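You operate a simulated robot arm through the tools that you are given. There is no shell and no other tool. Be economical: measure what you need, move in short steps, check, and stop when the job is done.

You are at the controls of a simulated robot arm. One attempt, no reset.

## Task
Clamp the purple pouch in the low steel frame, wipe off the crumbs and free the clamp.
Fine: use the folded cream cloth and put it back; the pouch stays in the low steel frame, the other pouch with crumbs as it is. What is to be rubbed or washed off counts as gone when no trace of it is left.

The check looks at the end state, three seconds after you hand in, the way a careful person would. Anything else that was tipped, shoved, dropped, spilled or broken makes it a failure. Flat cloth is picked up by pressing the open fingertips on it (5 to 10 N) and closing them slowly along it; thin cloth reads only 2 to 8 mm in the jaws.

## Robot
A 7-joint arm with a two-finger parallel gripper, fixed in place. Base frame: the origin is at the foot of the arm, x ahead of it, y to its left, z up; the work surface is at about z = 0. Units: m, rad, N and s.
With the tool pointing down near the work surface it reaches from about 0.24 to 0.62 m from the base axis. Its first joint turns from -1.152 to 1.152 rad. Payload 2.6 kg.
Tool frame: the origin (TCP) lies between the finger pads and is the grasp point; the fingertips stand 0.03 m ahead of it; z points along the fingers, y is the line along which they close. The gripper opens to 0.094 m. The fingers are 0.028 m wide and 0.01 m thick; the gripper's body (0.05 by 0.096 m) begins 0.055 m behind the TCP.
Orientation is that of the tool frame in the base frame, as a unit quaternion [w, x, y, z]. With the fingers straight down and closing along the base's y, the tool's x points along the base's -x, its y along +y and its z along -z.

## Interface
- The arm moves only by the tool step_arm. Its argument "plan" is a list of rows, each a list of 3 entries, a list of its own where there are three numbers: the shift along the tool's x, y, z in m, then the turn, a rotation vector about the tool's x, y, z in rad, then the finger opening in m, from 0 to 0.094. In form: [[[dx, dy, dz], [rx, ry, rz], hand], ...]. A call has 1 to 8 rows; each row is the pose to reach, as a shift and turn from the pose commanded when the call began, along the tool's axes at that moment. Each row takes 0.2 s and may step no farther than 0.05 m and 0.15 rad from the row before; otherwise, or with a gripper value out of range, the whole call is refused. Where a pose cannot be reached the arm comes as near as it can. A force on the tool above 40 N (or 10 N above the force at the start of the call, whichever is more), or a blocked arm, ends the call early, and 0.2 s more pass. The fingers move at their own pace (about 0.072 m/s each) and stop on an object; they squeeze with about 44 N. The grip force told is the motor's: it shows also when the fingers shut on nothing. Time passes only in rows, and 0.2 s behind the last, so rows that repeat a pose let the fingers close. It gives the time, the measured TCP pose, the force on the tool (base axes), the opening and the grip force at its end, in the units of the frame above (readings bear some noise), with the torque about the TCP (base axes, N m) and any sound that the robot's microphone picked up.
- Cameras (640 x 400 px; columns grow to the right, rows downward): "scene" is fixed at [0.0437, 0.4514, 0.5479]; the picture's right is [-0.60, -0.80, 0.00], its down [-0.57, 0.43, -0.70] and it looks along [0.56, -0.42, -0.72] (base axes); focal length 318 px, centre (320, 200). "wrist" rides on the gripper at [0.076, 0.014, -0.102] in the tool frame; the picture's right is [-0.18, 0.98, 0.00], its down [-0.75, -0.14, -0.64] and it looks along [-0.63, -0.12, 0.77] (tool axes); focal length 243 px, centre (320, 200). There is no depth. A picture from a camera that has moved, and an enlarged one, comes with that camera's place and axes in the base frame and with its lens.
- snapshot(camera): a new picture of that camera. It takes no simulated time.
- zoom(camera, box): a new picture of the part [left, top, right, bottom] of that camera's present view, enlarged. It takes no simulated time.
- job_done(): hands the job in; it is judged then, once.

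Go step by step. Nothing tells you positions but the pictures and the camera data: compare them with the known pose of the tool, close in by small moves and look again before you grip or let go. The budget is 120 turns and 76 pictures, counting those below and the enlarged ones. Unless the task says otherwise, let go and move clear before handing in, and close with one line.

The tools are called after "Emit:" by a JSON object that holds its "name" and its "arguments". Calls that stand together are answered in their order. step_arm: Moves the arm, as the interface text tells. Its arguments: {"type":"object","properties":{"plan":{"type":"array"}},"required":["plan"]} The other tools are called the same way: snapshot (camera) takes a picture; zoom (camera, box) takes an enlarged picture of a part of a camera's view; job_done () hands the job in.

At the start:

```text
t: 0.0
tcp_pos: [0.3267, 0.1773, 0.284]
ee_rot: [-0.001, 0.0, 1.0, 0.0]
contact_force: [0.7, -0.5, 0.3]
torque: [0.02, -0.02, 0.0]
finger_gap: 0.0936
grasp_force: 0.0
```

scene: 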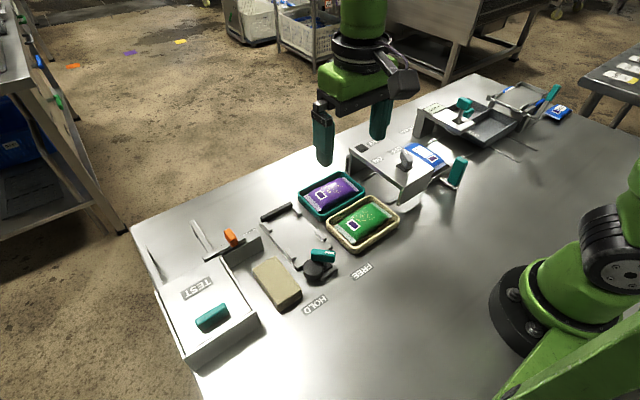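
wrist: 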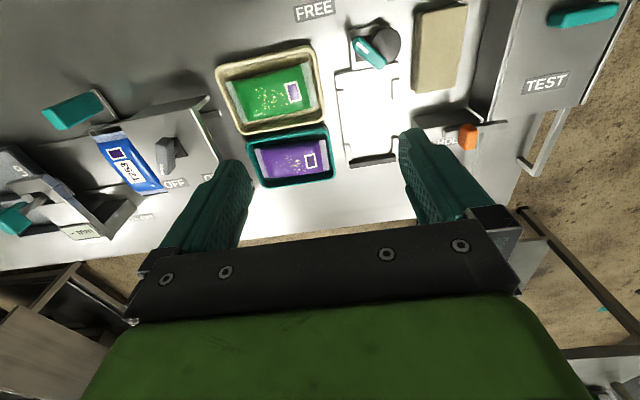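

I see two pouches in trays (purple in the teal tray, green in the cream tray), a low steel frame with a teal knob (HOLD/FREE), a folded cream cloth, and other devices. I'll look closer first.

Emit:
{"name": "zoom", "arguments": {"camera": "scene", "box": [230, 160, 410, 320]}}

Emit:
{"name": "zoom", "arguments": {"camera": "wrist", "box": [210, 0, 530, 200]}}

Emit:
{"name": "zoom", "arguments": {"camera": "scene", "box": [330, 70, 590, 230]}}

```text
2.50 times, centred on (320, 240) of scene
camera zoom: at [0.0437, 0.4514, 0.5479], right [-0.6, -0.8, 0.0], down [-0.57, 0.43, -0.7], along [0.56, -0.42, -0.72], focal length 794 px, centre (320, 100)
```

zoom: 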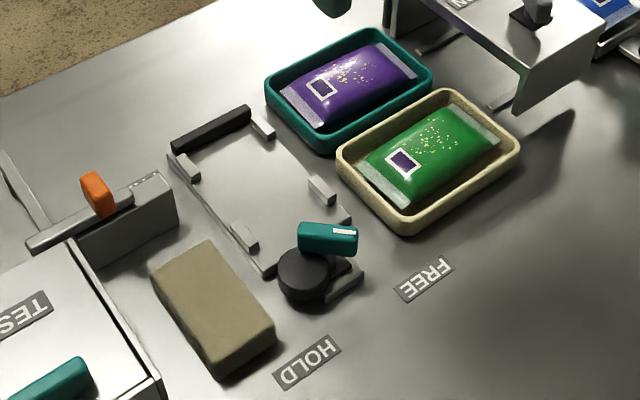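

```text
2.00 times, centred on (370, 100) of wrist
camera zoom: at [0.2512, 0.1917, 0.3854], right [0.18, 0.98, 0.0], down [0.75, -0.14, 0.64], along [0.63, -0.12, -0.77], focal length 485 px, centre (220, 400)
```

zoom: 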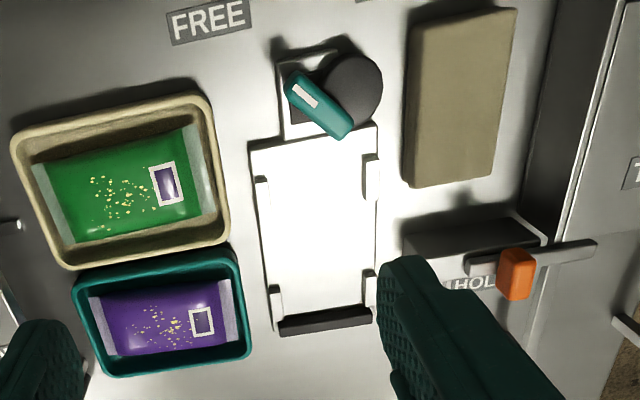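

```text
2.46 times, centred on (460, 150) of scene
camera zoom: at [0.0437, 0.4514, 0.5479], right [-0.6, -0.8, 0.0], down [-0.57, 0.43, -0.7], along [0.56, -0.42, -0.72], focal length 782 px, centre (-25, 323)
```

zoom: 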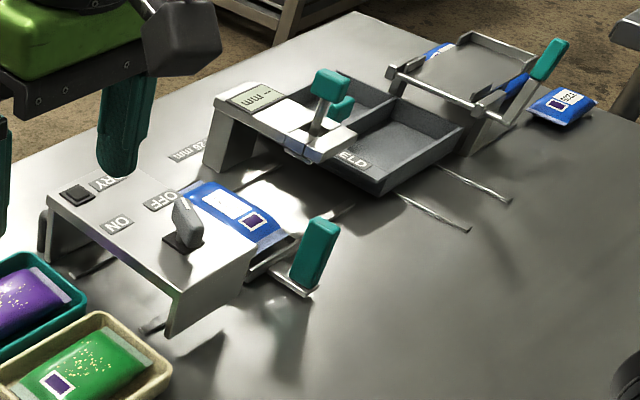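

Emit:
{"name": "zoom", "arguments": {"camera": "wrist", "box": [320, 10, 480, 110]}}

Emit:
{"name": "zoom", "arguments": {"camera": "scene", "box": [270, 230, 366, 290]}}

Emit:
{"name": "zoom", "arguments": {"camera": "wrist", "box": [210, 100, 370, 200]}}

```text
4.00 times, centred on (400, 60) of wrist
camera zoom: at [0.2512, 0.1917, 0.3854], right [0.18, 0.98, 0.0], down [0.75, -0.14, 0.64], along [0.63, -0.12, -0.77], focal length 970 px, centre (0, 760)
```

zoom: 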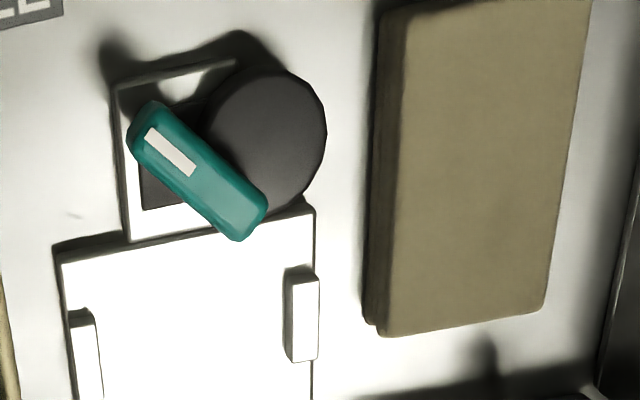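

```text
6.67 times, centred on (318, 260) of scene
camera zoom: at [0.0437, 0.4514, 0.5479], right [-0.6, -0.8, 0.0], down [-0.57, 0.43, -0.7], along [0.56, -0.42, -0.72], focal length 2117 px, centre (333, -200)
```

zoom: 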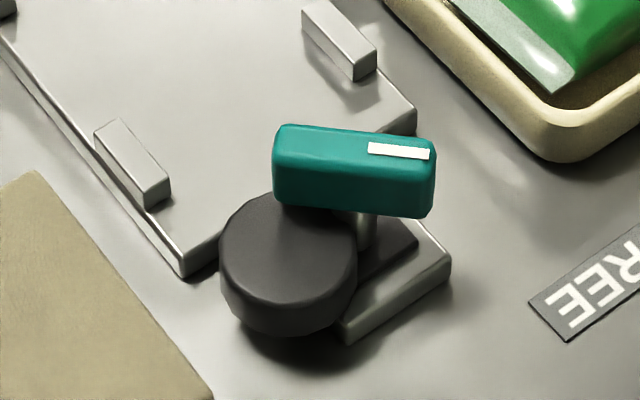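

```text
4.00 times, centred on (290, 150) of wrist
camera zoom: at [0.2512, 0.1917, 0.3854], right [0.18, 0.98, 0.0], down [0.75, -0.14, 0.64], along [0.63, -0.12, -0.77], focal length 970 px, centre (440, 400)
```

zoom: 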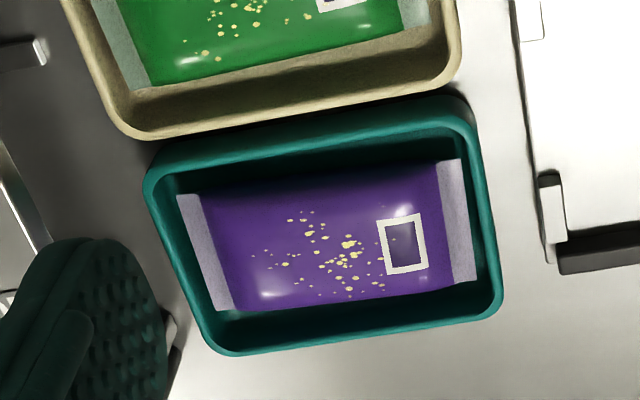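

The clamp is a T-handle on a post with a black disc foot; its white mark now points to FREE, and a turn of roughly -90° about z would bring it to HOLD. The purple pouch is near (0.45, 0.105); I'll move over it to look straight down.

Emit:
{"name": "step_arm", "arguments": {"plan": [[[-0.03, -0.03, 0.0], [0, 0, 0], 0.094], [[-0.06, -0.06, 0.01], [0, 0, 0], 0.094], [[-0.073, -0.072, 0.03], [0, 0, 0], 0.094], [[-0.073, -0.072, 0.03], [0, 0, 0], 0.094]]}}

Emit:
{"name": "snapshot", "arguments": {"camera": "wrist"}}

```text
t: 1.0
tcp_pos: [0.3999, 0.1042, 0.253]
ee_rot: [0.0, 0.001, 1.0, 0.0]
contact_force: [-0.4, 0.1, 1.4]
torque: [0.01, -0.02, -0.03]
finger_gap: 0.0938
grasp_force: 0.0
```

```text
67 pictures are left
camera wrist: at [0.3242, 0.1186, 0.3555], right [0.18, 0.98, 0.0], down [0.75, -0.14, 0.64], along [0.63, -0.12, -0.77], focal length 243 px, centre (320, 200)
```

wrist: 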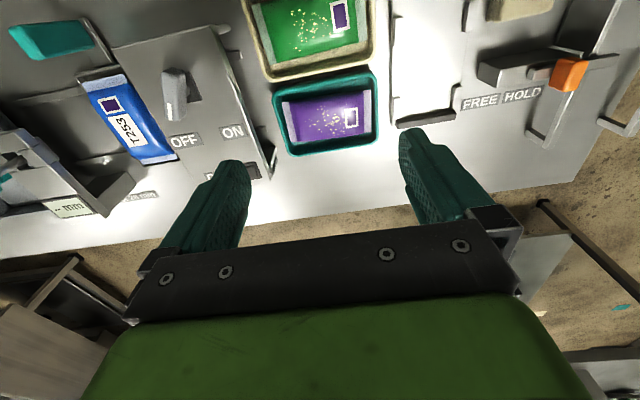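

Emit:
{"name": "zoom", "arguments": {"camera": "wrist", "box": [250, 50, 410, 150]}}

Emit:
{"name": "zoom", "arguments": {"camera": "wrist", "box": [380, 0, 620, 150]}}

Emit:
{"name": "zoom", "arguments": {"camera": "scene", "box": [140, 200, 300, 300]}}

```text
4.00 times, centred on (330, 100) of wrist
camera zoom: at [0.3242, 0.1186, 0.3555], right [0.18, 0.98, 0.0], down [0.75, -0.14, 0.64], along [0.63, -0.12, -0.77], focal length 970 px, centre (280, 600)
```

zoom: 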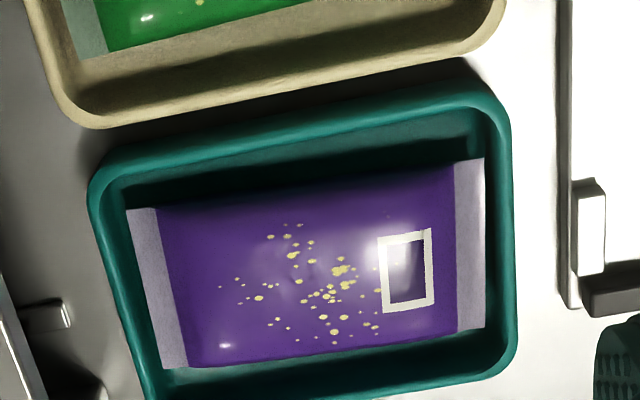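

```text
2.67 times, centred on (500, 75) of wrist
camera zoom: at [0.3242, 0.1186, 0.3555], right [0.18, 0.98, 0.0], down [0.75, -0.14, 0.64], along [0.63, -0.12, -0.77], focal length 647 px, centre (-160, 533)
```

zoom: 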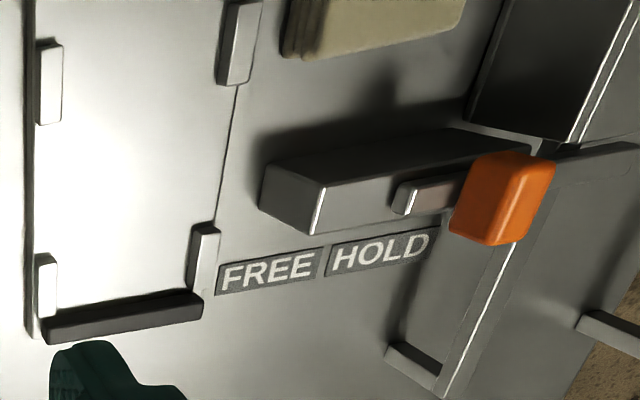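

```text
4.00 times, centred on (220, 250) of scene
camera zoom: at [0.0437, 0.4514, 0.5479], right [-0.6, -0.8, 0.0], down [-0.57, 0.43, -0.7], along [0.56, -0.42, -0.72], focal length 1270 px, centre (720, 0)
```

zoom: 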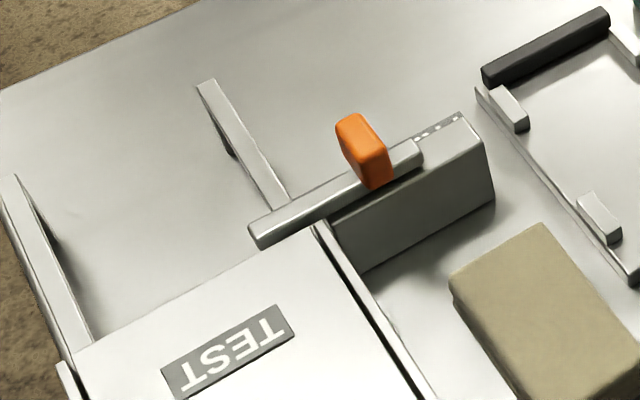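

Emit:
{"name": "zoom", "arguments": {"camera": "scene", "box": [294, 165, 374, 215]}}

Emit:
{"name": "step_arm", "arguments": {"plan": [[[-0.04, 0.0, 0.0], [0, 0, 0], 0.094], [[-0.08, 0.0, 0.03], [0, 0, 0], 0.094], [[-0.11, 0.0, 0.05], [0, 0, 0], 0.094], [[-0.11, 0.0, 0.05], [0, 0, 0], 0.094]]}}

Emit:
{"name": "zoom", "arguments": {"camera": "wrist", "box": [220, 0, 420, 125]}}

```text
8.00 times, centred on (334, 190) of scene
camera zoom: at [0.0437, 0.4514, 0.5479], right [-0.6, -0.8, 0.0], down [-0.57, 0.43, -0.7], along [0.56, -0.42, -0.72], focal length 2540 px, centre (208, 280)
```

zoom: 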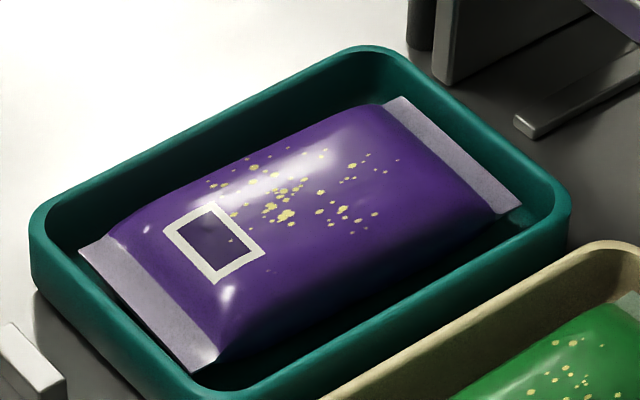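

```text
t: 2.0
tcp_pos: [0.5094, 0.1046, 0.2035]
ee_rot: [0.0, 0.0, 1.0, 0.0]
contact_force: [-0.4, 0.3, 0.2]
torque: [-0.01, -0.02, 0.01]
finger_gap: 0.0942
grasp_force: 0.0
```

```text
3.20 times, centred on (320, 62) of wrist
camera zoom: at [0.434, 0.1193, 0.3055], right [0.18, 0.98, 0.0], down [0.75, -0.14, 0.64], along [0.63, -0.12, -0.77], focal length 776 px, centre (320, 640)
```

zoom: 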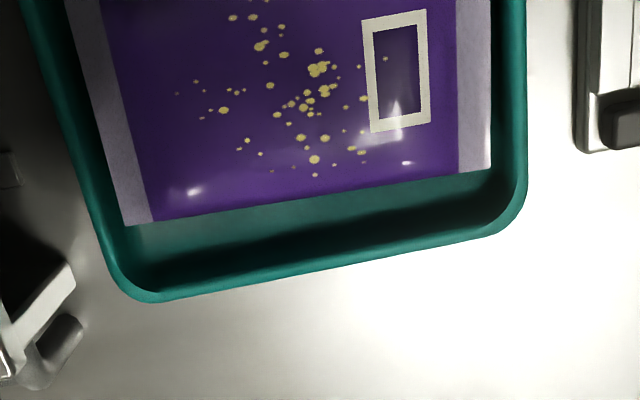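

Pouch centre is about (0.457, 0.107), with ~13 mm free on the far side and ~20 mm on the near side. I'll turn the gripper 90° so the fingers close along x, standing above it.

Emit:
{"name": "step_arm", "arguments": {"plan": [[[0.02, 0.0, 0.0], [0, 0, 0.14], 0.094], [[0.04, 0.0, 0.0], [0, 0, 0.28], 0.094], [[0.053, 0.003, 0.0], [0, 0, 0.42], 0.094], [[0.053, 0.003, 0.0], [0, 0, 0.56], 0.094], [[0.053, 0.003, 0.0], [0, 0, 0.7], 0.094], [[0.053, 0.003, 0.0], [0, 0, 0.84], 0.094]]}}

Emit:
{"name": "step_arm", "arguments": {"plan": [[[0, 0, 0.0], [0, 0, 0.14], 0.094], [[0, 0, 0.0], [0, 0, 0.28], 0.094], [[0, 0, 0.0], [0, 0, 0.42], 0.094], [[0, 0, 0.0], [0, 0, 0.56], 0.094], [[0, 0, 0.0], [0, 0, 0.7], 0.094], [[0, 0, 0.0], [0, 0, 0.731], 0.07]]}}

Emit:
{"name": "snapshot", "arguments": {"camera": "wrist"}}

Emit:
{"name": "snapshot", "arguments": {"camera": "scene"}}

```text
t: 3.4
tcp_pos: [0.4564, 0.1075, 0.2038]
ee_rot: [0.0, 0.41, 0.912, 0.0]
contact_force: [0.3, 0.4, -0.2]
torque: [-0.01, -0.02, 0.01]
finger_gap: 0.094
grasp_force: 0.2
```

```text
t: 4.8
tcp_pos: [0.4575, 0.1074, 0.2032]
ee_rot: [0.0, 0.708, 0.707, 0.0]
contact_force: [-0.9, -0.8, -0.6]
torque: [-0.01, 0.03, 0.04]
finger_gap: 0.0699
grasp_force: 0.0
```

```text
61 pictures are left
camera wrist: at [0.472, 0.1847, 0.3054], right [0.98, -0.19, 0.0], down [-0.14, -0.75, 0.64], along [-0.12, -0.63, -0.77], focal length 243 px, centre (320, 200)
```

wrist: 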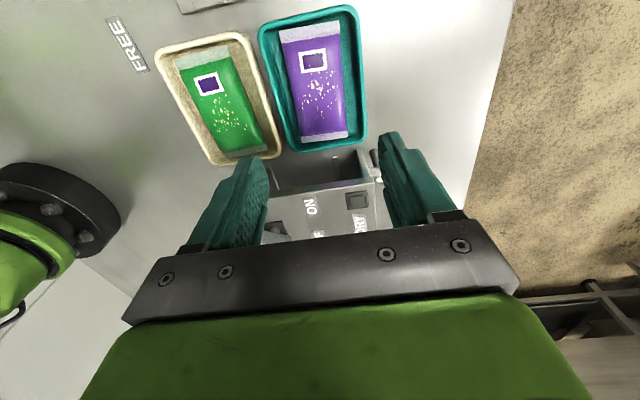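

```text
60 pictures are left
```

scene: 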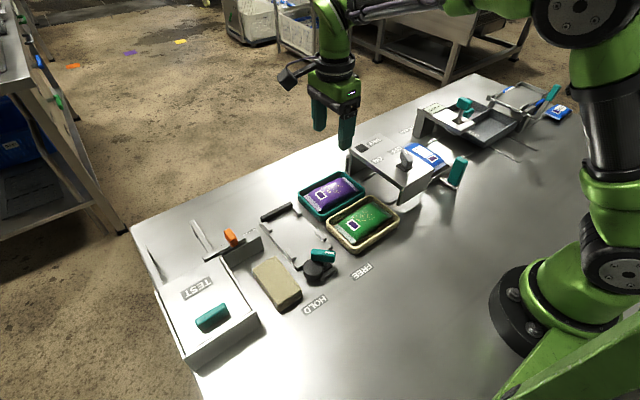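

Emit:
{"name": "zoom", "arguments": {"camera": "wrist", "box": [240, 0, 400, 160]}}

```text
2.50 times, centred on (320, 80) of wrist
camera zoom: at [0.472, 0.1847, 0.3054], right [0.98, -0.19, 0.0], down [-0.14, -0.75, 0.64], along [-0.12, -0.63, -0.77], focal length 606 px, centre (320, 500)
```

zoom: 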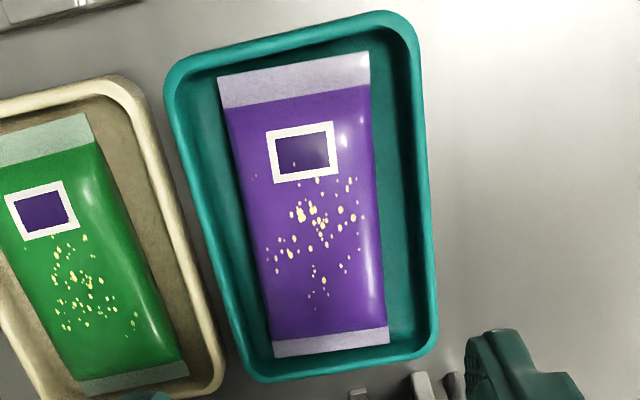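

Pouch centre refined to (0.4545, 0.107), turned about 3°. I go down to just above the tray rim with the fingers partly open.

Emit:
{"name": "step_arm", "arguments": {"plan": [[[0, -0.003, 0.04], [0, 0, 0.05], 0.064], [[0, -0.003, 0.08], [0, 0, 0.05], 0.064], [[0, -0.003, 0.11], [0, 0, 0.05], 0.064], [[0, -0.003, 0.13], [0, 0, 0.05], 0.064], [[0, -0.003, 0.13], [0, 0, 0.05], 0.064]]}}

Emit:
{"name": "snapshot", "arguments": {"camera": "wrist"}}

Emit:
{"name": "zoom", "arguments": {"camera": "scene", "box": [274, 140, 394, 215]}}

```text
t: 6.0
tcp_pos: [0.4519, 0.1066, 0.0726]
ee_rot: [0.0, 0.725, 0.689, 0.0]
contact_force: [-0.1, 1.1, 0.0]
torque: [-0.02, 0.0, 0.0]
finger_gap: 0.0639
grasp_force: 0.1
```

```text
58 pictures are left
camera wrist: at [0.4717, 0.1822, 0.1753], right [0.97, -0.23, 0.0], down [-0.18, -0.75, 0.64], along [-0.15, -0.62, -0.77], focal length 243 px, centre (320, 200)
```

wrist: 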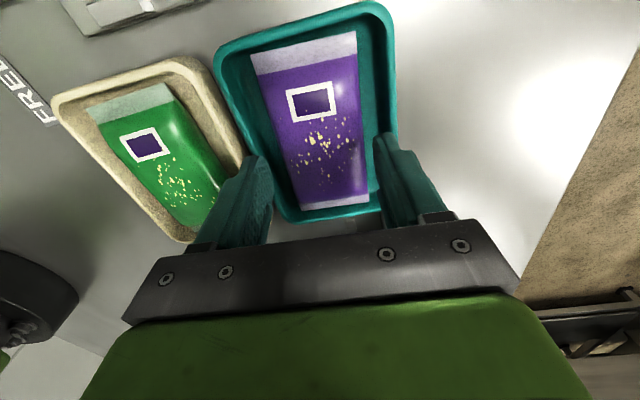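

```text
5.33 times, centred on (334, 178) of scene
camera zoom: at [0.0437, 0.4514, 0.5479], right [-0.6, -0.8, 0.0], down [-0.57, 0.43, -0.7], along [0.56, -0.42, -0.72], focal length 1693 px, centre (245, 320)
```

zoom: 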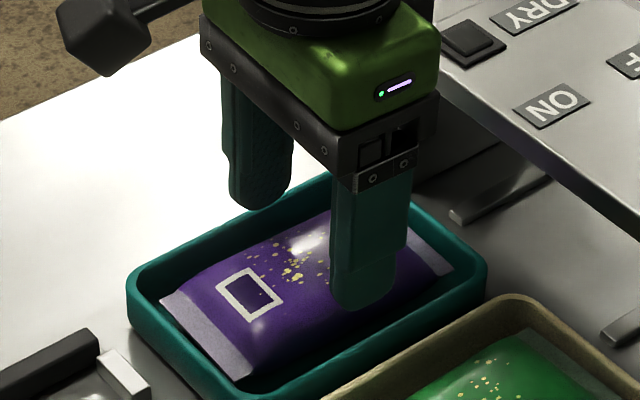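

Emit:
{"name": "step_arm", "arguments": {"plan": [[[0, 0.0025, 0.005], [0, 0, 0], 0.064], [[0, 0.0025, 0.012], [0, 0, 0], 0.064], [[0, 0.0025, 0.018], [0, 0, 0], 0.064], [[0, 0.0025, 0.018], [0, 0, 0], 0.064]]}}

Emit:
{"name": "zoom", "arguments": {"camera": "wrist", "box": [200, 0, 440, 240]}}

Emit:
{"name": "zoom", "arguments": {"camera": "scene", "box": [284, 150, 384, 220]}}

```text
t: 7.0
tcp_pos: [0.4549, 0.1078, 0.0561]
ee_rot: [0.0, 0.725, 0.689, 0.0]
contact_force: [0.2, 0.4, -0.5]
torque: [-0.01, 0.01, 0.01]
finger_gap: 0.0639
grasp_force: 0.0
```

```text
1.67 times, centred on (320, 120) of wrist
camera zoom: at [0.4742, 0.1835, 0.1571], right [0.97, -0.23, 0.0], down [-0.18, -0.75, 0.64], along [-0.15, -0.62, -0.77], focal length 404 px, centre (320, 333)
```

zoom: 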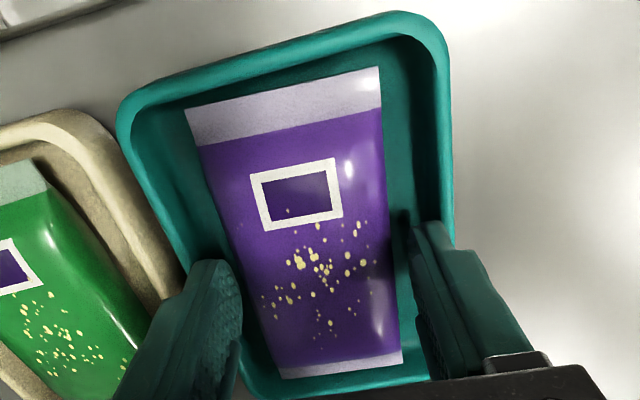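

```text
5.71 times, centred on (334, 185) of scene
camera zoom: at [0.0437, 0.4514, 0.5479], right [-0.6, -0.8, 0.0], down [-0.57, 0.43, -0.7], along [0.56, -0.42, -0.72], focal length 1814 px, centre (240, 286)
```

zoom: 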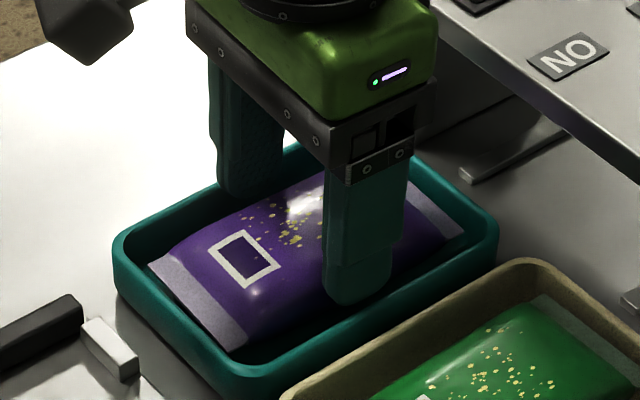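

Both fingers straddle the pouch inside the tray. I'll go lower and close.

Emit:
{"name": "step_arm", "arguments": {"plan": [[[0, 0, 0.008], [0, 0, 0], 0.064], [[0, 0, 0.015], [0, 0, 0], 0.064], [[0, 0, 0.015], [0, 0, 0], 0.055], [[0, 0, 0.015], [0, 0, 0], 0.045], [[0, 0, 0.015], [0, 0, 0], 0.035], [[0, 0, 0.015], [0, 0, 0], 0.035]]}}

Emit:
{"name": "zoom", "arguments": {"camera": "wrist", "box": [200, 0, 440, 240]}}

```text
t: 8.4
tcp_pos: [0.455, 0.108, 0.0404]
ee_rot: [0.0, 0.725, 0.689, 0.0]
contact_force: [0.1, -0.4, 5.6]
torque: [-0.03, 0.06, 0.0]
finger_gap: 0.0592
grasp_force: 44.3
```

```text
1.67 times, centred on (320, 120) of wrist
camera zoom: at [0.4744, 0.1838, 0.1426], right [0.97, -0.23, 0.0], down [-0.18, -0.75, 0.64], along [-0.15, -0.62, -0.77], focal length 404 px, centre (320, 333)
```

zoom: 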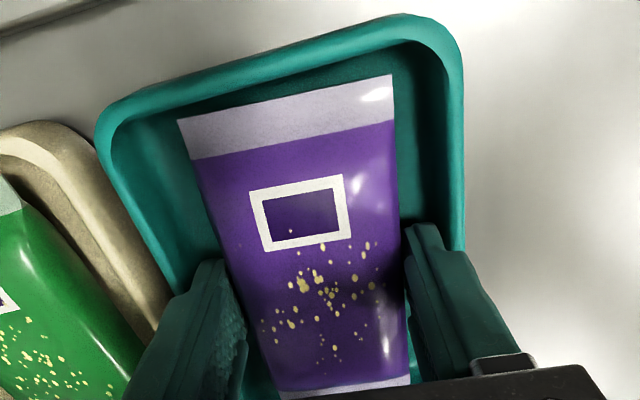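

Gripped (59 mm, 44 N). Lifting and turning back toward the frame at about (0.41, 0.239).

Emit:
{"name": "step_arm", "arguments": {"plan": [[[0, 0, -0.02], [0, 0, 0], 0.035], [[0, 0, -0.06], [0, 0, 0], 0.035], [[0, 0, -0.11], [0, 0, 0], 0.035], [[0, 0, -0.13], [0, 0, -0.13], 0.035], [[0, 0, -0.13], [0, 0, -0.27], 0.035], [[0, 0, -0.13], [0, 0, -0.41], 0.035], [[0, 0, -0.13], [0, 0, -0.55], 0.035], [[0, 0, -0.13], [0, 0, -0.69], 0.035]]}}

Emit:
{"name": "step_arm", "arguments": {"plan": [[[0, 0, 0], [0, 0, -0.14], 0.035], [[0, 0, 0], [0, 0, -0.28], 0.035], [[0, 0, 0], [0, 0, -0.42], 0.035], [[0, 0, 0], [0, 0, -0.56], 0.035], [[0, 0, 0], [0, 0, -0.7], 0.035], [[0, 0, 0], [0, 0, -0.84], 0.035], [[0, 0, 0], [0, 0, -0.931], 0.035], [[0, 0, 0], [0, 0, -0.931], 0.035]]}}

Emit:
{"name": "snapshot", "arguments": {"camera": "wrist"}}

```text
t: 10.2
tcp_pos: [0.4561, 0.1067, 0.1704]
ee_rot: [0.0, 0.447, 0.894, 0.0]
contact_force: [0.2, -0.4, -1.4]
torque: [0.0, 0.01, -0.02]
finger_gap: 0.0589
grasp_force: 44.4
```

```text
t: 12.0
tcp_pos: [0.4562, 0.1084, 0.1709]
ee_rot: [0.0, -0.002, 1.0, 0.0]
contact_force: [-0.3, 0.1, -1.2]
torque: [0.01, 0.01, 0.02]
finger_gap: 0.059
grasp_force: 44.0
```

```text
53 pictures are left
camera wrist: at [0.3805, 0.1222, 0.2725], right [0.18, 0.98, 0.0], down [0.75, -0.14, 0.64], along [0.63, -0.12, -0.77], focal length 243 px, centre (320, 200)
```

wrist: 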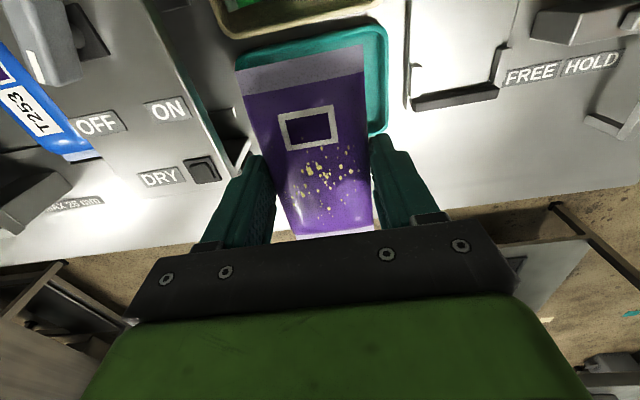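

Emit:
{"name": "step_arm", "arguments": {"plan": [[[0.012, 0.04, 0], [0, 0, 0], 0.035], [[0.028, 0.08, 0], [0, 0, 0], 0.035], [[0.046, 0.115, 0], [0, 0, 0], 0.035], [[0.046, 0.131, 0.02], [0, 0, 0], 0.035], [[0.046, 0.131, 0.05], [0, 0, 0], 0.035], [[0.046, 0.131, 0.07], [0, 0, 0], 0.035], [[0.046, 0.131, 0.07], [0, 0, 0], 0.035]]}}

Emit:
{"name": "snapshot", "arguments": {"camera": "wrist"}}

Emit:
{"name": "zoom", "arguments": {"camera": "scene", "box": [240, 180, 360, 290]}}

```text
t: 13.6
tcp_pos: [0.4098, 0.2377, 0.1001]
ee_rot: [-0.001, 0.0, 1.0, 0.0]
contact_force: [-0.2, 0.0, -2.1]
torque: [0.02, 0.02, 0.0]
finger_gap: 0.0591
grasp_force: 44.2
```

```text
52 pictures are left
camera wrist: at [0.3345, 0.2531, 0.2021], right [0.18, 0.98, 0.0], down [0.75, -0.14, 0.64], along [0.63, -0.12, -0.77], focal length 243 px, centre (320, 200)
```

wrist: 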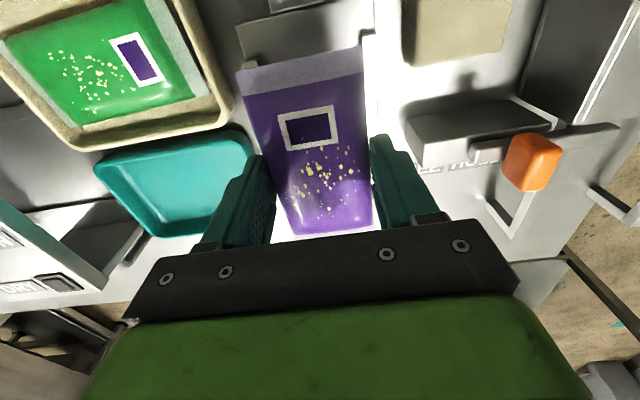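

```text
3.64 times, centred on (300, 235) of scene
camera zoom: at [0.0437, 0.4514, 0.5479], right [-0.6, -0.8, 0.0], down [-0.57, 0.43, -0.7], along [0.56, -0.42, -0.72], focal length 1155 px, centre (393, 73)
```

zoom: 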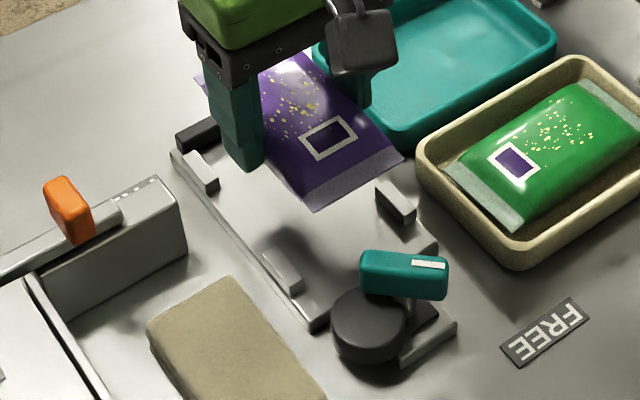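

Emit:
{"name": "step_arm", "arguments": {"plan": [[[0, 0.001, 0.02], [0, 0, 0], 0.035], [[0, 0.001, 0.035], [0, 0, 0], 0.035], [[0, 0.001, 0.035], [0, 0, 0], 0.035]]}}

Emit:
{"name": "zoom", "arguments": {"camera": "wrist", "box": [200, 0, 440, 200]}}

Emit:
{"name": "zoom", "arguments": {"camera": "scene", "box": [250, 190, 350, 290]}}

```text
t: 14.4
tcp_pos: [0.4104, 0.2384, 0.0652]
ee_rot: [0.0, -0.001, 1.0, 0.0]
contact_force: [-0.1, -0.1, 0.3]
torque: [0.0, 0.03, -0.02]
finger_gap: 0.0591
grasp_force: 44.3
```

```text
2.00 times, centred on (320, 100) of wrist
camera zoom: at [0.3351, 0.2543, 0.1672], right [0.18, 0.98, 0.0], down [0.75, -0.14, 0.64], along [0.63, -0.12, -0.77], focal length 485 px, centre (320, 400)
```

zoom: 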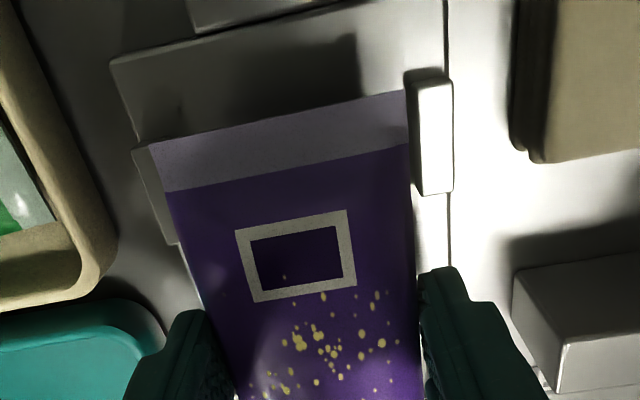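

```text
4.00 times, centred on (300, 240) of scene
camera zoom: at [0.0437, 0.4514, 0.5479], right [-0.6, -0.8, 0.0], down [-0.57, 0.43, -0.7], along [0.56, -0.42, -0.72], focal length 1270 px, centre (400, 40)
```

zoom: 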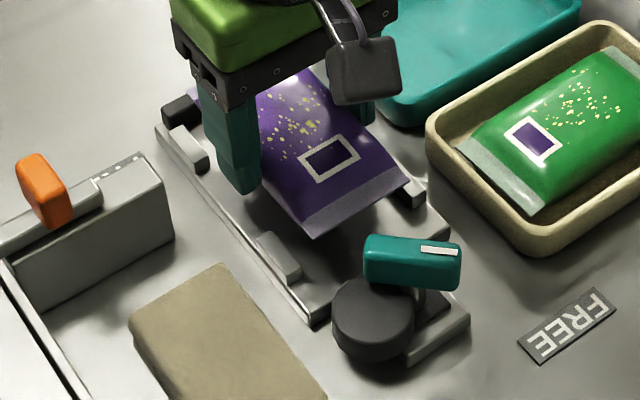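

Emit:
{"name": "step_arm", "arguments": {"plan": [[[0.003, 0.0015, 0.008], [0, 0, 0], 0.035], [[0.003, 0.0015, 0.014], [0, 0, 0], 0.035], [[0.003, 0.0015, 0.018], [0, 0, 0], 0.035], [[0.003, 0.0015, 0.018], [0, 0, 0], 0.035]]}}

Emit:
{"name": "zoom", "arguments": {"camera": "wrist", "box": [200, 0, 440, 200]}}

Emit:
{"name": "zoom", "arguments": {"camera": "scene", "box": [250, 190, 350, 290]}}

```text
t: 15.4
tcp_pos: [0.4071, 0.2424, 0.0469]
ee_rot: [0.0, 0.0, 1.0, 0.001]
contact_force: [0.7, -0.3, -0.7]
torque: [0.05, 0.0, -0.01]
finger_gap: 0.0587
grasp_force: 44.0
```

```text
2.00 times, centred on (320, 100) of wrist
camera zoom: at [0.3308, 0.2565, 0.1495], right [0.18, 0.98, 0.0], down [0.75, -0.14, 0.64], along [0.63, -0.12, -0.77], focal length 485 px, centre (320, 400)
```

zoom: 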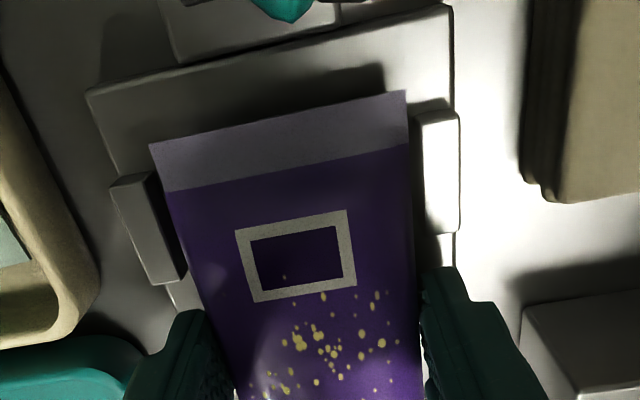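

```text
4.00 times, centred on (300, 240) of scene
camera zoom: at [0.0437, 0.4514, 0.5479], right [-0.6, -0.8, 0.0], down [-0.57, 0.43, -0.7], along [0.56, -0.42, -0.72], focal length 1270 px, centre (400, 40)
```

zoom: 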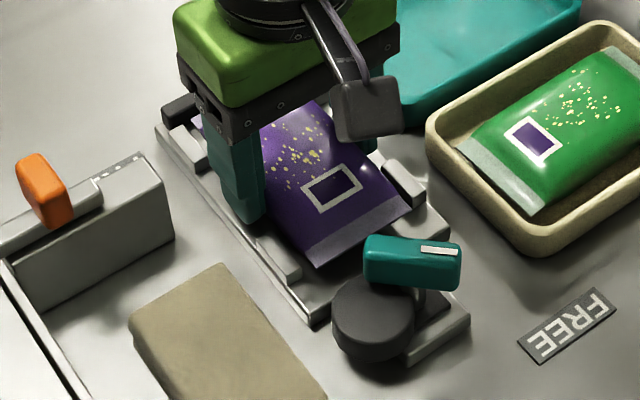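

Nicely between the clips, not yet touching down. Lowering in small steps until contact.

Emit:
{"name": "step_arm", "arguments": {"plan": [[[0, -0.001, 0.002], [0, 0, 0], 0.035], [[0, -0.001, 0.003], [0, 0, 0], 0.035], [[0, -0.001, 0.004], [0, 0, 0], 0.035]]}}

Emit:
{"name": "zoom", "arguments": {"camera": "scene", "box": [260, 220, 340, 270]}}

```text
t: 16.2
tcp_pos: [0.4077, 0.241, 0.0459]
ee_rot: [0.001, 0.0, 1.0, 0.001]
contact_force: [-9.9, -2.3, 31.4]
torque: [-0.12, 0.28, -0.08]
finger_gap: 0.0592
grasp_force: 44.2
```

```text
8.00 times, centred on (300, 245) of scene
camera zoom: at [0.0435, 0.4513, 0.548], right [-0.6, -0.8, 0.0], down [-0.57, 0.43, -0.7], along [0.56, -0.42, -0.72], focal length 2540 px, centre (480, -160)
```

zoom: 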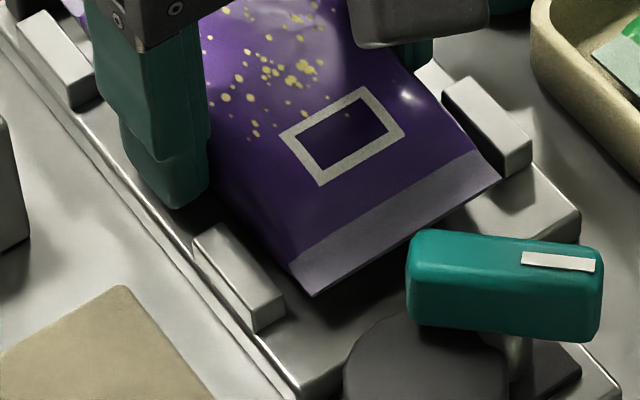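

Pouch sits on the plate. Relieve the press slightly, open gently and lift clear.

Emit:
{"name": "step_arm", "arguments": {"plan": [[[0, 0, -0.003], [0, 0, 0], 0.035], [[0, 0, -0.003], [0, 0, 0], 0.064], [[0, 0, -0.003], [0, 0, 0], 0.068], [[0, 0, -0.003], [0, 0, 0], 0.068], [[0, 0, -0.023], [0, 0, 0], 0.068], [[0, 0, -0.063], [0, 0, 0], 0.068], [[0, 0, -0.11], [0, 0, 0], 0.068], [[0, 0, -0.11], [0, 0, 0], 0.068]]}}

Emit:
{"name": "snapshot", "arguments": {"camera": "wrist"}}

Emit:
{"name": "zoom", "arguments": {"camera": "scene", "box": [250, 190, 350, 290]}}

```text
t: 18.0
tcp_pos: [0.4065, 0.2397, 0.1531]
ee_rot: [0.0, 0.001, 1.0, 0.0]
contact_force: [-0.6, 0.1, -0.7]
torque: [-0.01, -0.01, 0.01]
finger_gap: 0.0678
grasp_force: 0.1
```

```text
45 pictures are left
camera wrist: at [0.3312, 0.2557, 0.2535], right [0.18, 0.98, 0.0], down [0.75, -0.14, 0.64], along [0.63, -0.12, -0.77], focal length 243 px, centre (320, 200)
```

wrist: 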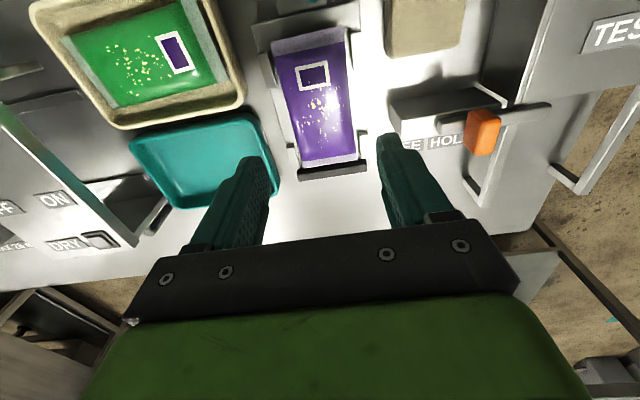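

```text
4.00 times, centred on (300, 240) of scene
camera zoom: at [0.0437, 0.4514, 0.5479], right [-0.6, -0.8, 0.0], down [-0.57, 0.43, -0.7], along [0.56, -0.42, -0.72], focal length 1270 px, centre (400, 40)
```

zoom: 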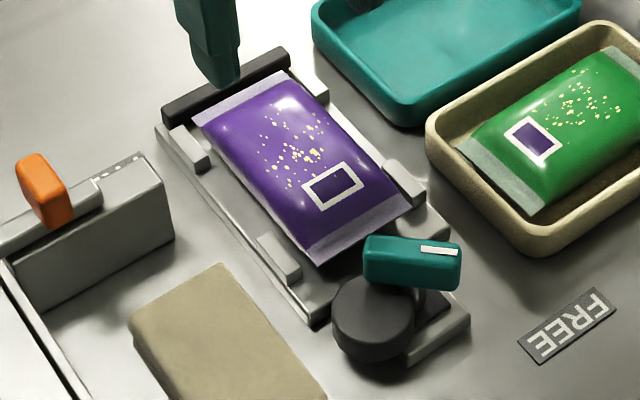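

The pouch lies well between the clips. Next the handle: post at about (0.314, 0.241), bar at ~41° to x. I move above it with the jaws turned across the bar.

Emit:
{"name": "step_arm", "arguments": {"plan": [[[0.03, 0, 0.0], [0, 0, -0.12], 0.06], [[0.06, 0, 0.0], [0, 0, -0.24], 0.05], [[0.0925, 0.0005, 0.0], [0, 0, -0.36], 0.04], [[0.0925, 0.0005, 0.02], [0, 0, -0.48], 0.04], [[0.0925, 0.0005, 0.03], [0, 0, -0.6], 0.04], [[0.0925, 0.0005, 0.04], [0, 0, -0.716], 0.04], [[0.0925, 0.0005, 0.04], [0, 0, -0.716], 0.04]]}}

Emit:
{"name": "snapshot", "arguments": {"camera": "wrist"}}

Emit:
{"name": "zoom", "arguments": {"camera": "scene", "box": [250, 190, 370, 310]}}

```text
t: 19.6
tcp_pos: [0.3145, 0.2414, 0.1126]
ee_rot: [0.0, -0.352, 0.936, 0.0]
contact_force: [0.0, -0.2, -0.3]
torque: [0.0, 0.03, 0.01]
finger_gap: 0.04
grasp_force: 0.1
```

```text
43 pictures are left
camera wrist: at [0.2482, 0.203, 0.2151], right [-0.51, 0.86, 0.0], down [0.66, 0.39, 0.64], along [0.55, 0.33, -0.77], focal length 243 px, centre (320, 200)
```

wrist: 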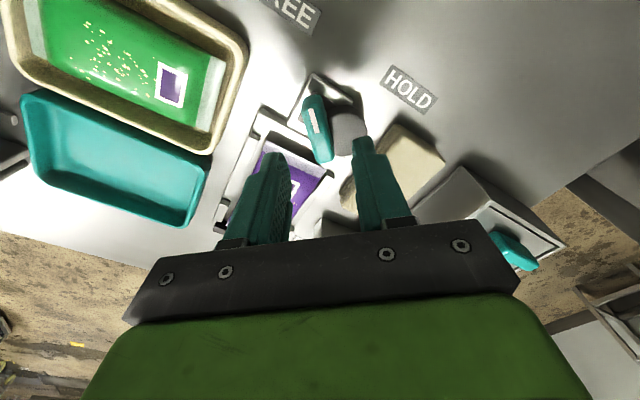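

```text
3.33 times, centred on (310, 250) of scene
camera zoom: at [0.0437, 0.4514, 0.5479], right [-0.6, -0.8, 0.0], down [-0.57, 0.43, -0.7], along [0.56, -0.42, -0.72], focal length 1058 px, centre (353, 33)
```

zoom: 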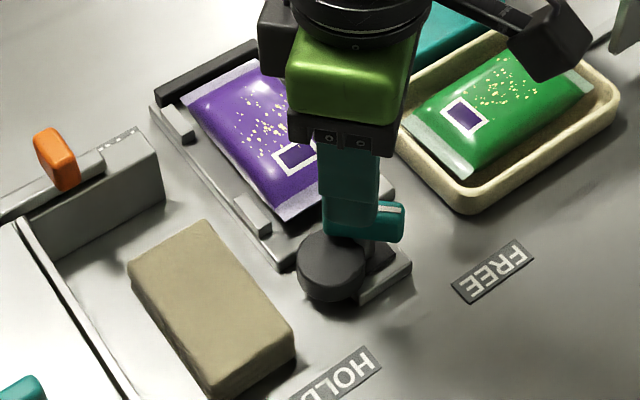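

Alignment looks good (post computed at (0.3136, 0.240)). Descending toward the handle.

Emit:
{"name": "step_arm", "arguments": {"plan": [[[0, 0, 0.02], [0, 0, 0], 0.036], [[0, 0, 0.035], [0, 0, 0], 0.036], [[0, 0, 0.042], [0, 0, 0], 0.036], [[0, 0, 0.042], [0, 0, 0], 0.036]]}}

Emit:
{"name": "zoom", "arguments": {"camera": "wrist", "box": [240, 60, 400, 220]}}

Emit:
{"name": "zoom", "arguments": {"camera": "scene", "box": [280, 220, 360, 290]}}

```text
t: 20.6
tcp_pos: [0.315, 0.2406, 0.0712]
ee_rot: [0.0, -0.35, 0.937, 0.0]
contact_force: [-0.4, 0.0, 0.5]
torque: [0.01, -0.02, -0.01]
finger_gap: 0.0362
grasp_force: 0.1
```

```text
2.50 times, centred on (320, 140) of wrist
camera zoom: at [0.2482, 0.2023, 0.1736], right [-0.51, 0.86, 0.0], down [0.66, 0.39, 0.64], along [0.55, 0.33, -0.77], focal length 606 px, centre (320, 350)
```

zoom: 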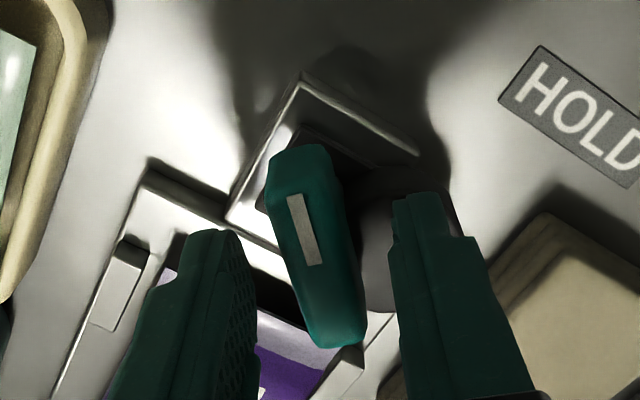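

```text
5.71 times, centred on (320, 255) of scene
camera zoom: at [0.0437, 0.4514, 0.5479], right [-0.6, -0.8, 0.0], down [-0.57, 0.43, -0.7], along [0.56, -0.42, -0.72], focal length 1814 px, centre (320, -114)
```

zoom: 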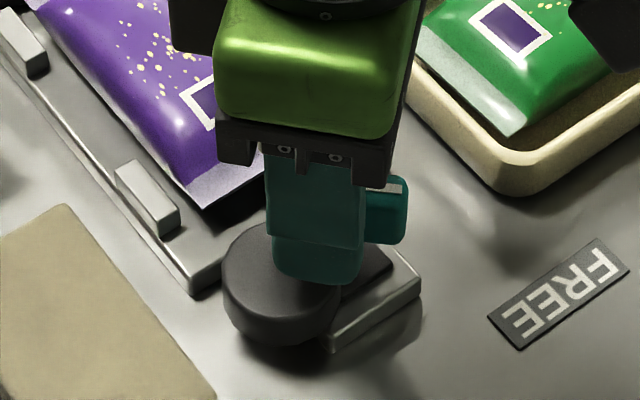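

Emit:
{"name": "step_arm", "arguments": {"plan": [[[0, 0, 0.002], [0, 0, 0], 0.036], [[0, 0, 0.004], [0, 0, 0], 0.036], [[0, 0, 0.004], [0, 0, 0], 0.026], [[0, 0, 0.004], [0, 0, 0], 0.016], [[0, 0, 0.004], [0, 0, 0], 0.006], [[0, 0, 0.004], [0, 0, 0], 0.004]]}}

Emit:
{"name": "zoom", "arguments": {"camera": "wrist", "box": [240, 60, 400, 220]}}

```text
t: 22.0
tcp_pos: [0.3147, 0.2413, 0.0676]
ee_rot: [0.0, -0.35, 0.937, 0.0]
contact_force: [-0.8, 1.6, -1.2]
torque: [0.12, -0.1, -0.01]
finger_gap: 0.015
grasp_force: 44.6
```

```text
2.50 times, centred on (320, 140) of wrist
camera zoom: at [0.2481, 0.2024, 0.1695], right [-0.51, 0.86, 0.0], down [0.66, 0.39, 0.64], along [0.55, 0.33, -0.77], focal length 606 px, centre (320, 350)
```

zoom: 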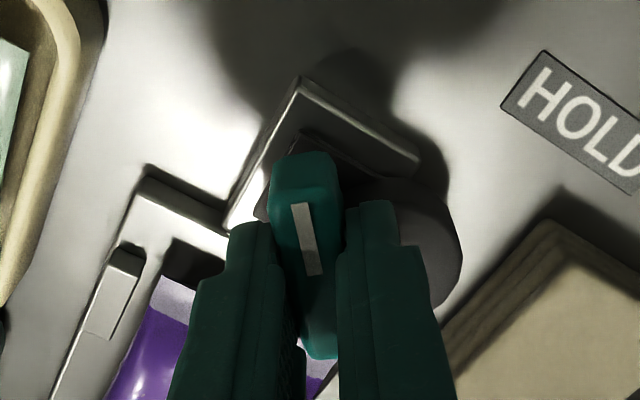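

Handle gripped at 15 mm. Turning toward HOLD in steps.

Emit:
{"name": "step_arm", "arguments": {"plan": [[[0, 0, 0], [0, 0, 0.12], 0.004], [[0, 0, 0], [0, 0, 0.25], 0.004], [[0, 0, 0], [0, 0, 0.38], 0.004], [[0, 0, 0], [0, 0, 0.5], 0.004]]}}

Emit:
{"name": "zoom", "arguments": {"camera": "scene", "box": [260, 200, 360, 300]}}

```text
t: 23.0
tcp_pos: [0.3139, 0.2394, 0.0671]
ee_rot: [0.0, -0.106, 0.994, 0.001]
contact_force: [-0.7, -0.7, -1.4]
torque: [0.08, 0.0, -0.02]
finger_gap: 0.0147
grasp_force: 45.0
```

```text
4.00 times, centred on (310, 250) of scene
camera zoom: at [0.0437, 0.4514, 0.5479], right [-0.6, -0.8, 0.0], down [-0.57, 0.43, -0.7], along [0.56, -0.42, -0.72], focal length 1270 px, centre (360, 0)
```

zoom: 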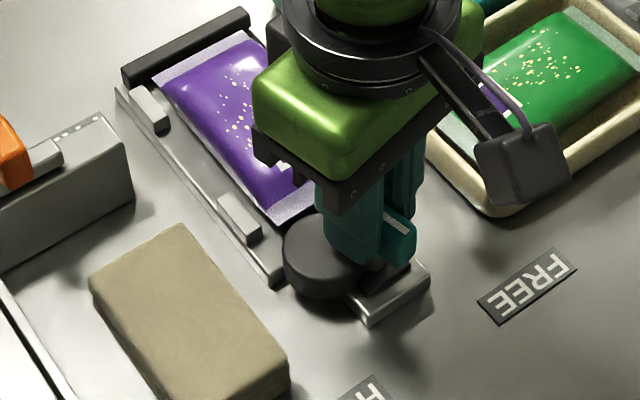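

Emit:
{"name": "step_arm", "arguments": {"plan": [[[0, 0, 0], [0, 0, 0.12], 0.004], [[0, 0, 0], [0, 0, 0.25], 0.004], [[0, 0, 0], [0, 0, 0.38], 0.004], [[0, 0, 0], [0, 0, 0.51], 0.004], [[0, 0, 0], [0, 0, 0.64], 0.004]]}}

Emit:
{"name": "zoom", "arguments": {"camera": "scene", "box": [260, 200, 360, 300]}}

```text
t: 24.2
tcp_pos: [0.3153, 0.2391, 0.0666]
ee_rot: [0.0, 0.214, 0.977, -0.001]
contact_force: [-1.8, -17.4, 15.0]
torque: [0.22, 0.99, 0.04]
finger_gap: 0.0148
grasp_force: 45.4
```

```text
4.00 times, centred on (310, 250) of scene
camera zoom: at [0.0436, 0.4514, 0.548], right [-0.6, -0.8, 0.0], down [-0.57, 0.43, -0.7], along [0.56, -0.42, -0.72], focal length 1270 px, centre (360, 0)
```

zoom: 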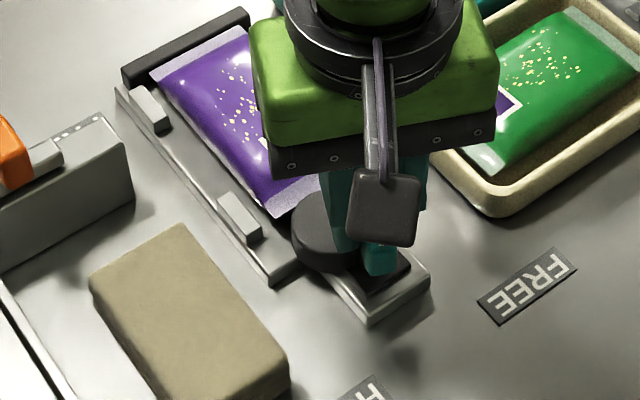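

Emit:
{"name": "step_arm", "arguments": {"plan": [[[0, 0, 0], [0, 0, 0.08], 0.004], [[0, 0, 0], [0, 0, 0.16], 0.004], [[0, 0, 0], [0, 0, 0.24], 0.004]]}}

Emit:
{"name": "snapshot", "arguments": {"camera": "wrist"}}

Emit:
{"name": "zoom", "arguments": {"camera": "scene", "box": [260, 200, 360, 300]}}

```text
t: 25.2
tcp_pos: [0.3141, 0.2374, 0.0676]
ee_rot: [-0.001, 0.327, 0.945, -0.002]
contact_force: [-0.7, -2.0, 1.7]
torque: [0.32, -0.18, 0.0]
finger_gap: 0.0148
grasp_force: 44.8
stopped in row 3: the force on the tool passed its limit at 40 N (the readings are from after the stop); the commanded pose is now the measured one
```

```text
36 pictures are left
camera wrist: at [0.2641, 0.2983, 0.1694], right [0.75, 0.66, 0.0], down [0.51, -0.57, 0.64], along [0.42, -0.49, -0.77], focal length 243 px, centre (320, 200)
```

wrist: 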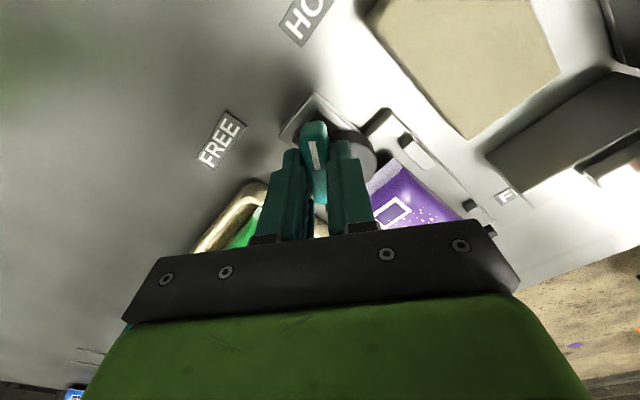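

```text
4.00 times, centred on (310, 250) of scene
camera zoom: at [0.0436, 0.4515, 0.5479], right [-0.6, -0.8, 0.0], down [-0.57, 0.43, -0.7], along [0.56, -0.42, -0.72], focal length 1270 px, centre (360, 0)
```

zoom: 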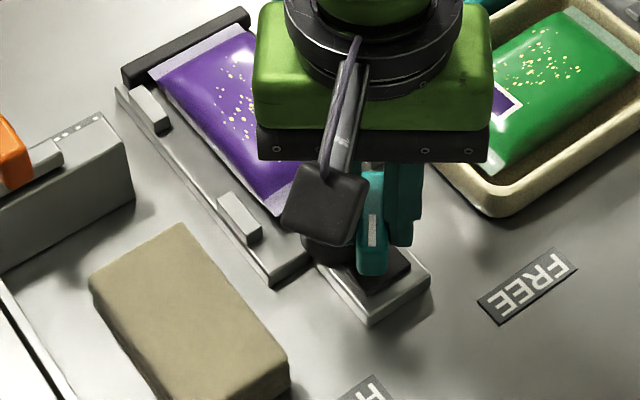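

The handle is ~79° round and the force was mostly from a 3 mm off-centre grip; it has relaxed now. I'll turn the remainder.

Emit:
{"name": "step_arm", "arguments": {"plan": [[[0, -0.0003, 0], [0, 0, 0.06], 0.004], [[0, -0.0006, 0], [0, 0, 0.12], 0.004], [[0, -0.0006, 0], [0, 0, 0.18], 0.004], [[0, -0.0006, 0], [0, 0, 0.21], 0.004]]}}

Emit:
{"name": "zoom", "arguments": {"camera": "wrist", "box": [240, 60, 440, 220]}}

```text
t: 26.2
tcp_pos: [0.3148, 0.2387, 0.0674]
ee_rot: [0.0, 0.422, 0.906, -0.002]
contact_force: [-1.7, -0.9, -0.5]
torque: [-0.19, -0.54, 1.57]
finger_gap: 0.0163
grasp_force: 45.5
```

```text
2.50 times, centred on (340, 140) of wrist
camera zoom: at [0.2768, 0.3076, 0.1693], right [0.87, 0.49, 0.0], down [0.38, -0.67, 0.64], along [0.31, -0.56, -0.76], focal length 606 px, centre (270, 350)
```

zoom: 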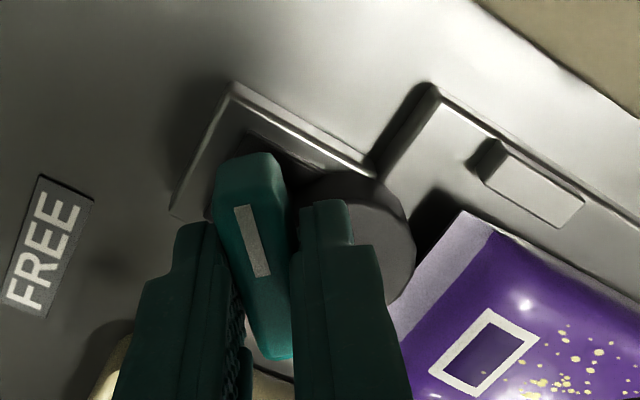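

There is 1.6 N·m at the end: the handle is at its stop (HOLD). I'll release, rise and look.

Emit:
{"name": "step_arm", "arguments": {"plan": [[[0, 0, 0], [0, 0, -0.08], 0.004], [[0, 0, 0], [0, 0, -0.08], 0.036], [[0, 0, 0], [0, 0, -0.08], 0.036], [[0, 0, -0.03], [0, 0, -0.08], 0.036], [[0, 0, -0.07], [0, 0, -0.08], 0.036], [[0, 0, -0.1], [0, 0, -0.08], 0.036]]}}

Emit:
{"name": "snapshot", "arguments": {"camera": "wrist"}}

Emit:
{"name": "zoom", "arguments": {"camera": "scene", "box": [250, 210, 350, 310]}}

```text
t: 27.6
tcp_pos: [0.3133, 0.24, 0.1677]
ee_rot: [0.0, 0.389, 0.921, -0.002]
contact_force: [0.2, 0.0, 0.9]
torque: [-0.04, 0.0, 0.02]
finger_gap: 0.0359
grasp_force: 0.0
```

```text
33 pictures are left
camera wrist: at [0.2718, 0.3052, 0.2696], right [0.83, 0.55, 0.0], down [0.43, -0.64, 0.64], along [0.35, -0.54, -0.77], focal length 243 px, centre (320, 200)
```

wrist: 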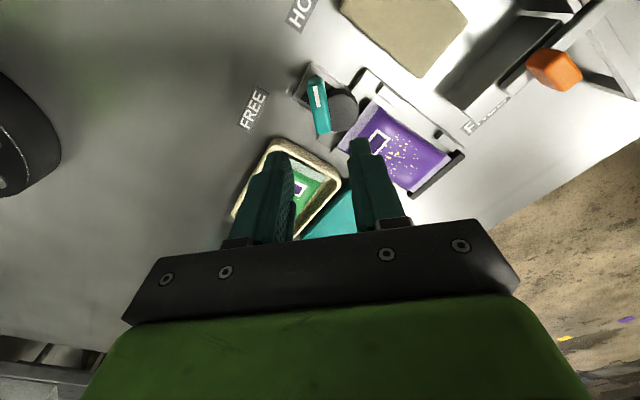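

```text
4.00 times, centred on (300, 260) of scene
camera zoom: at [0.0437, 0.4514, 0.5479], right [-0.6, -0.8, 0.0], down [-0.57, 0.43, -0.7], along [0.56, -0.42, -0.72], focal length 1270 px, centre (400, -40)
```

zoom: 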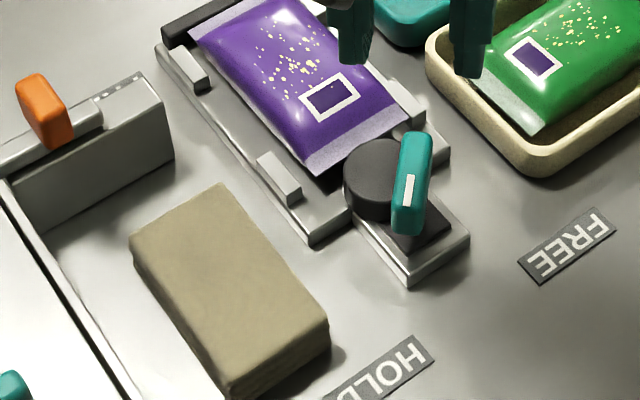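

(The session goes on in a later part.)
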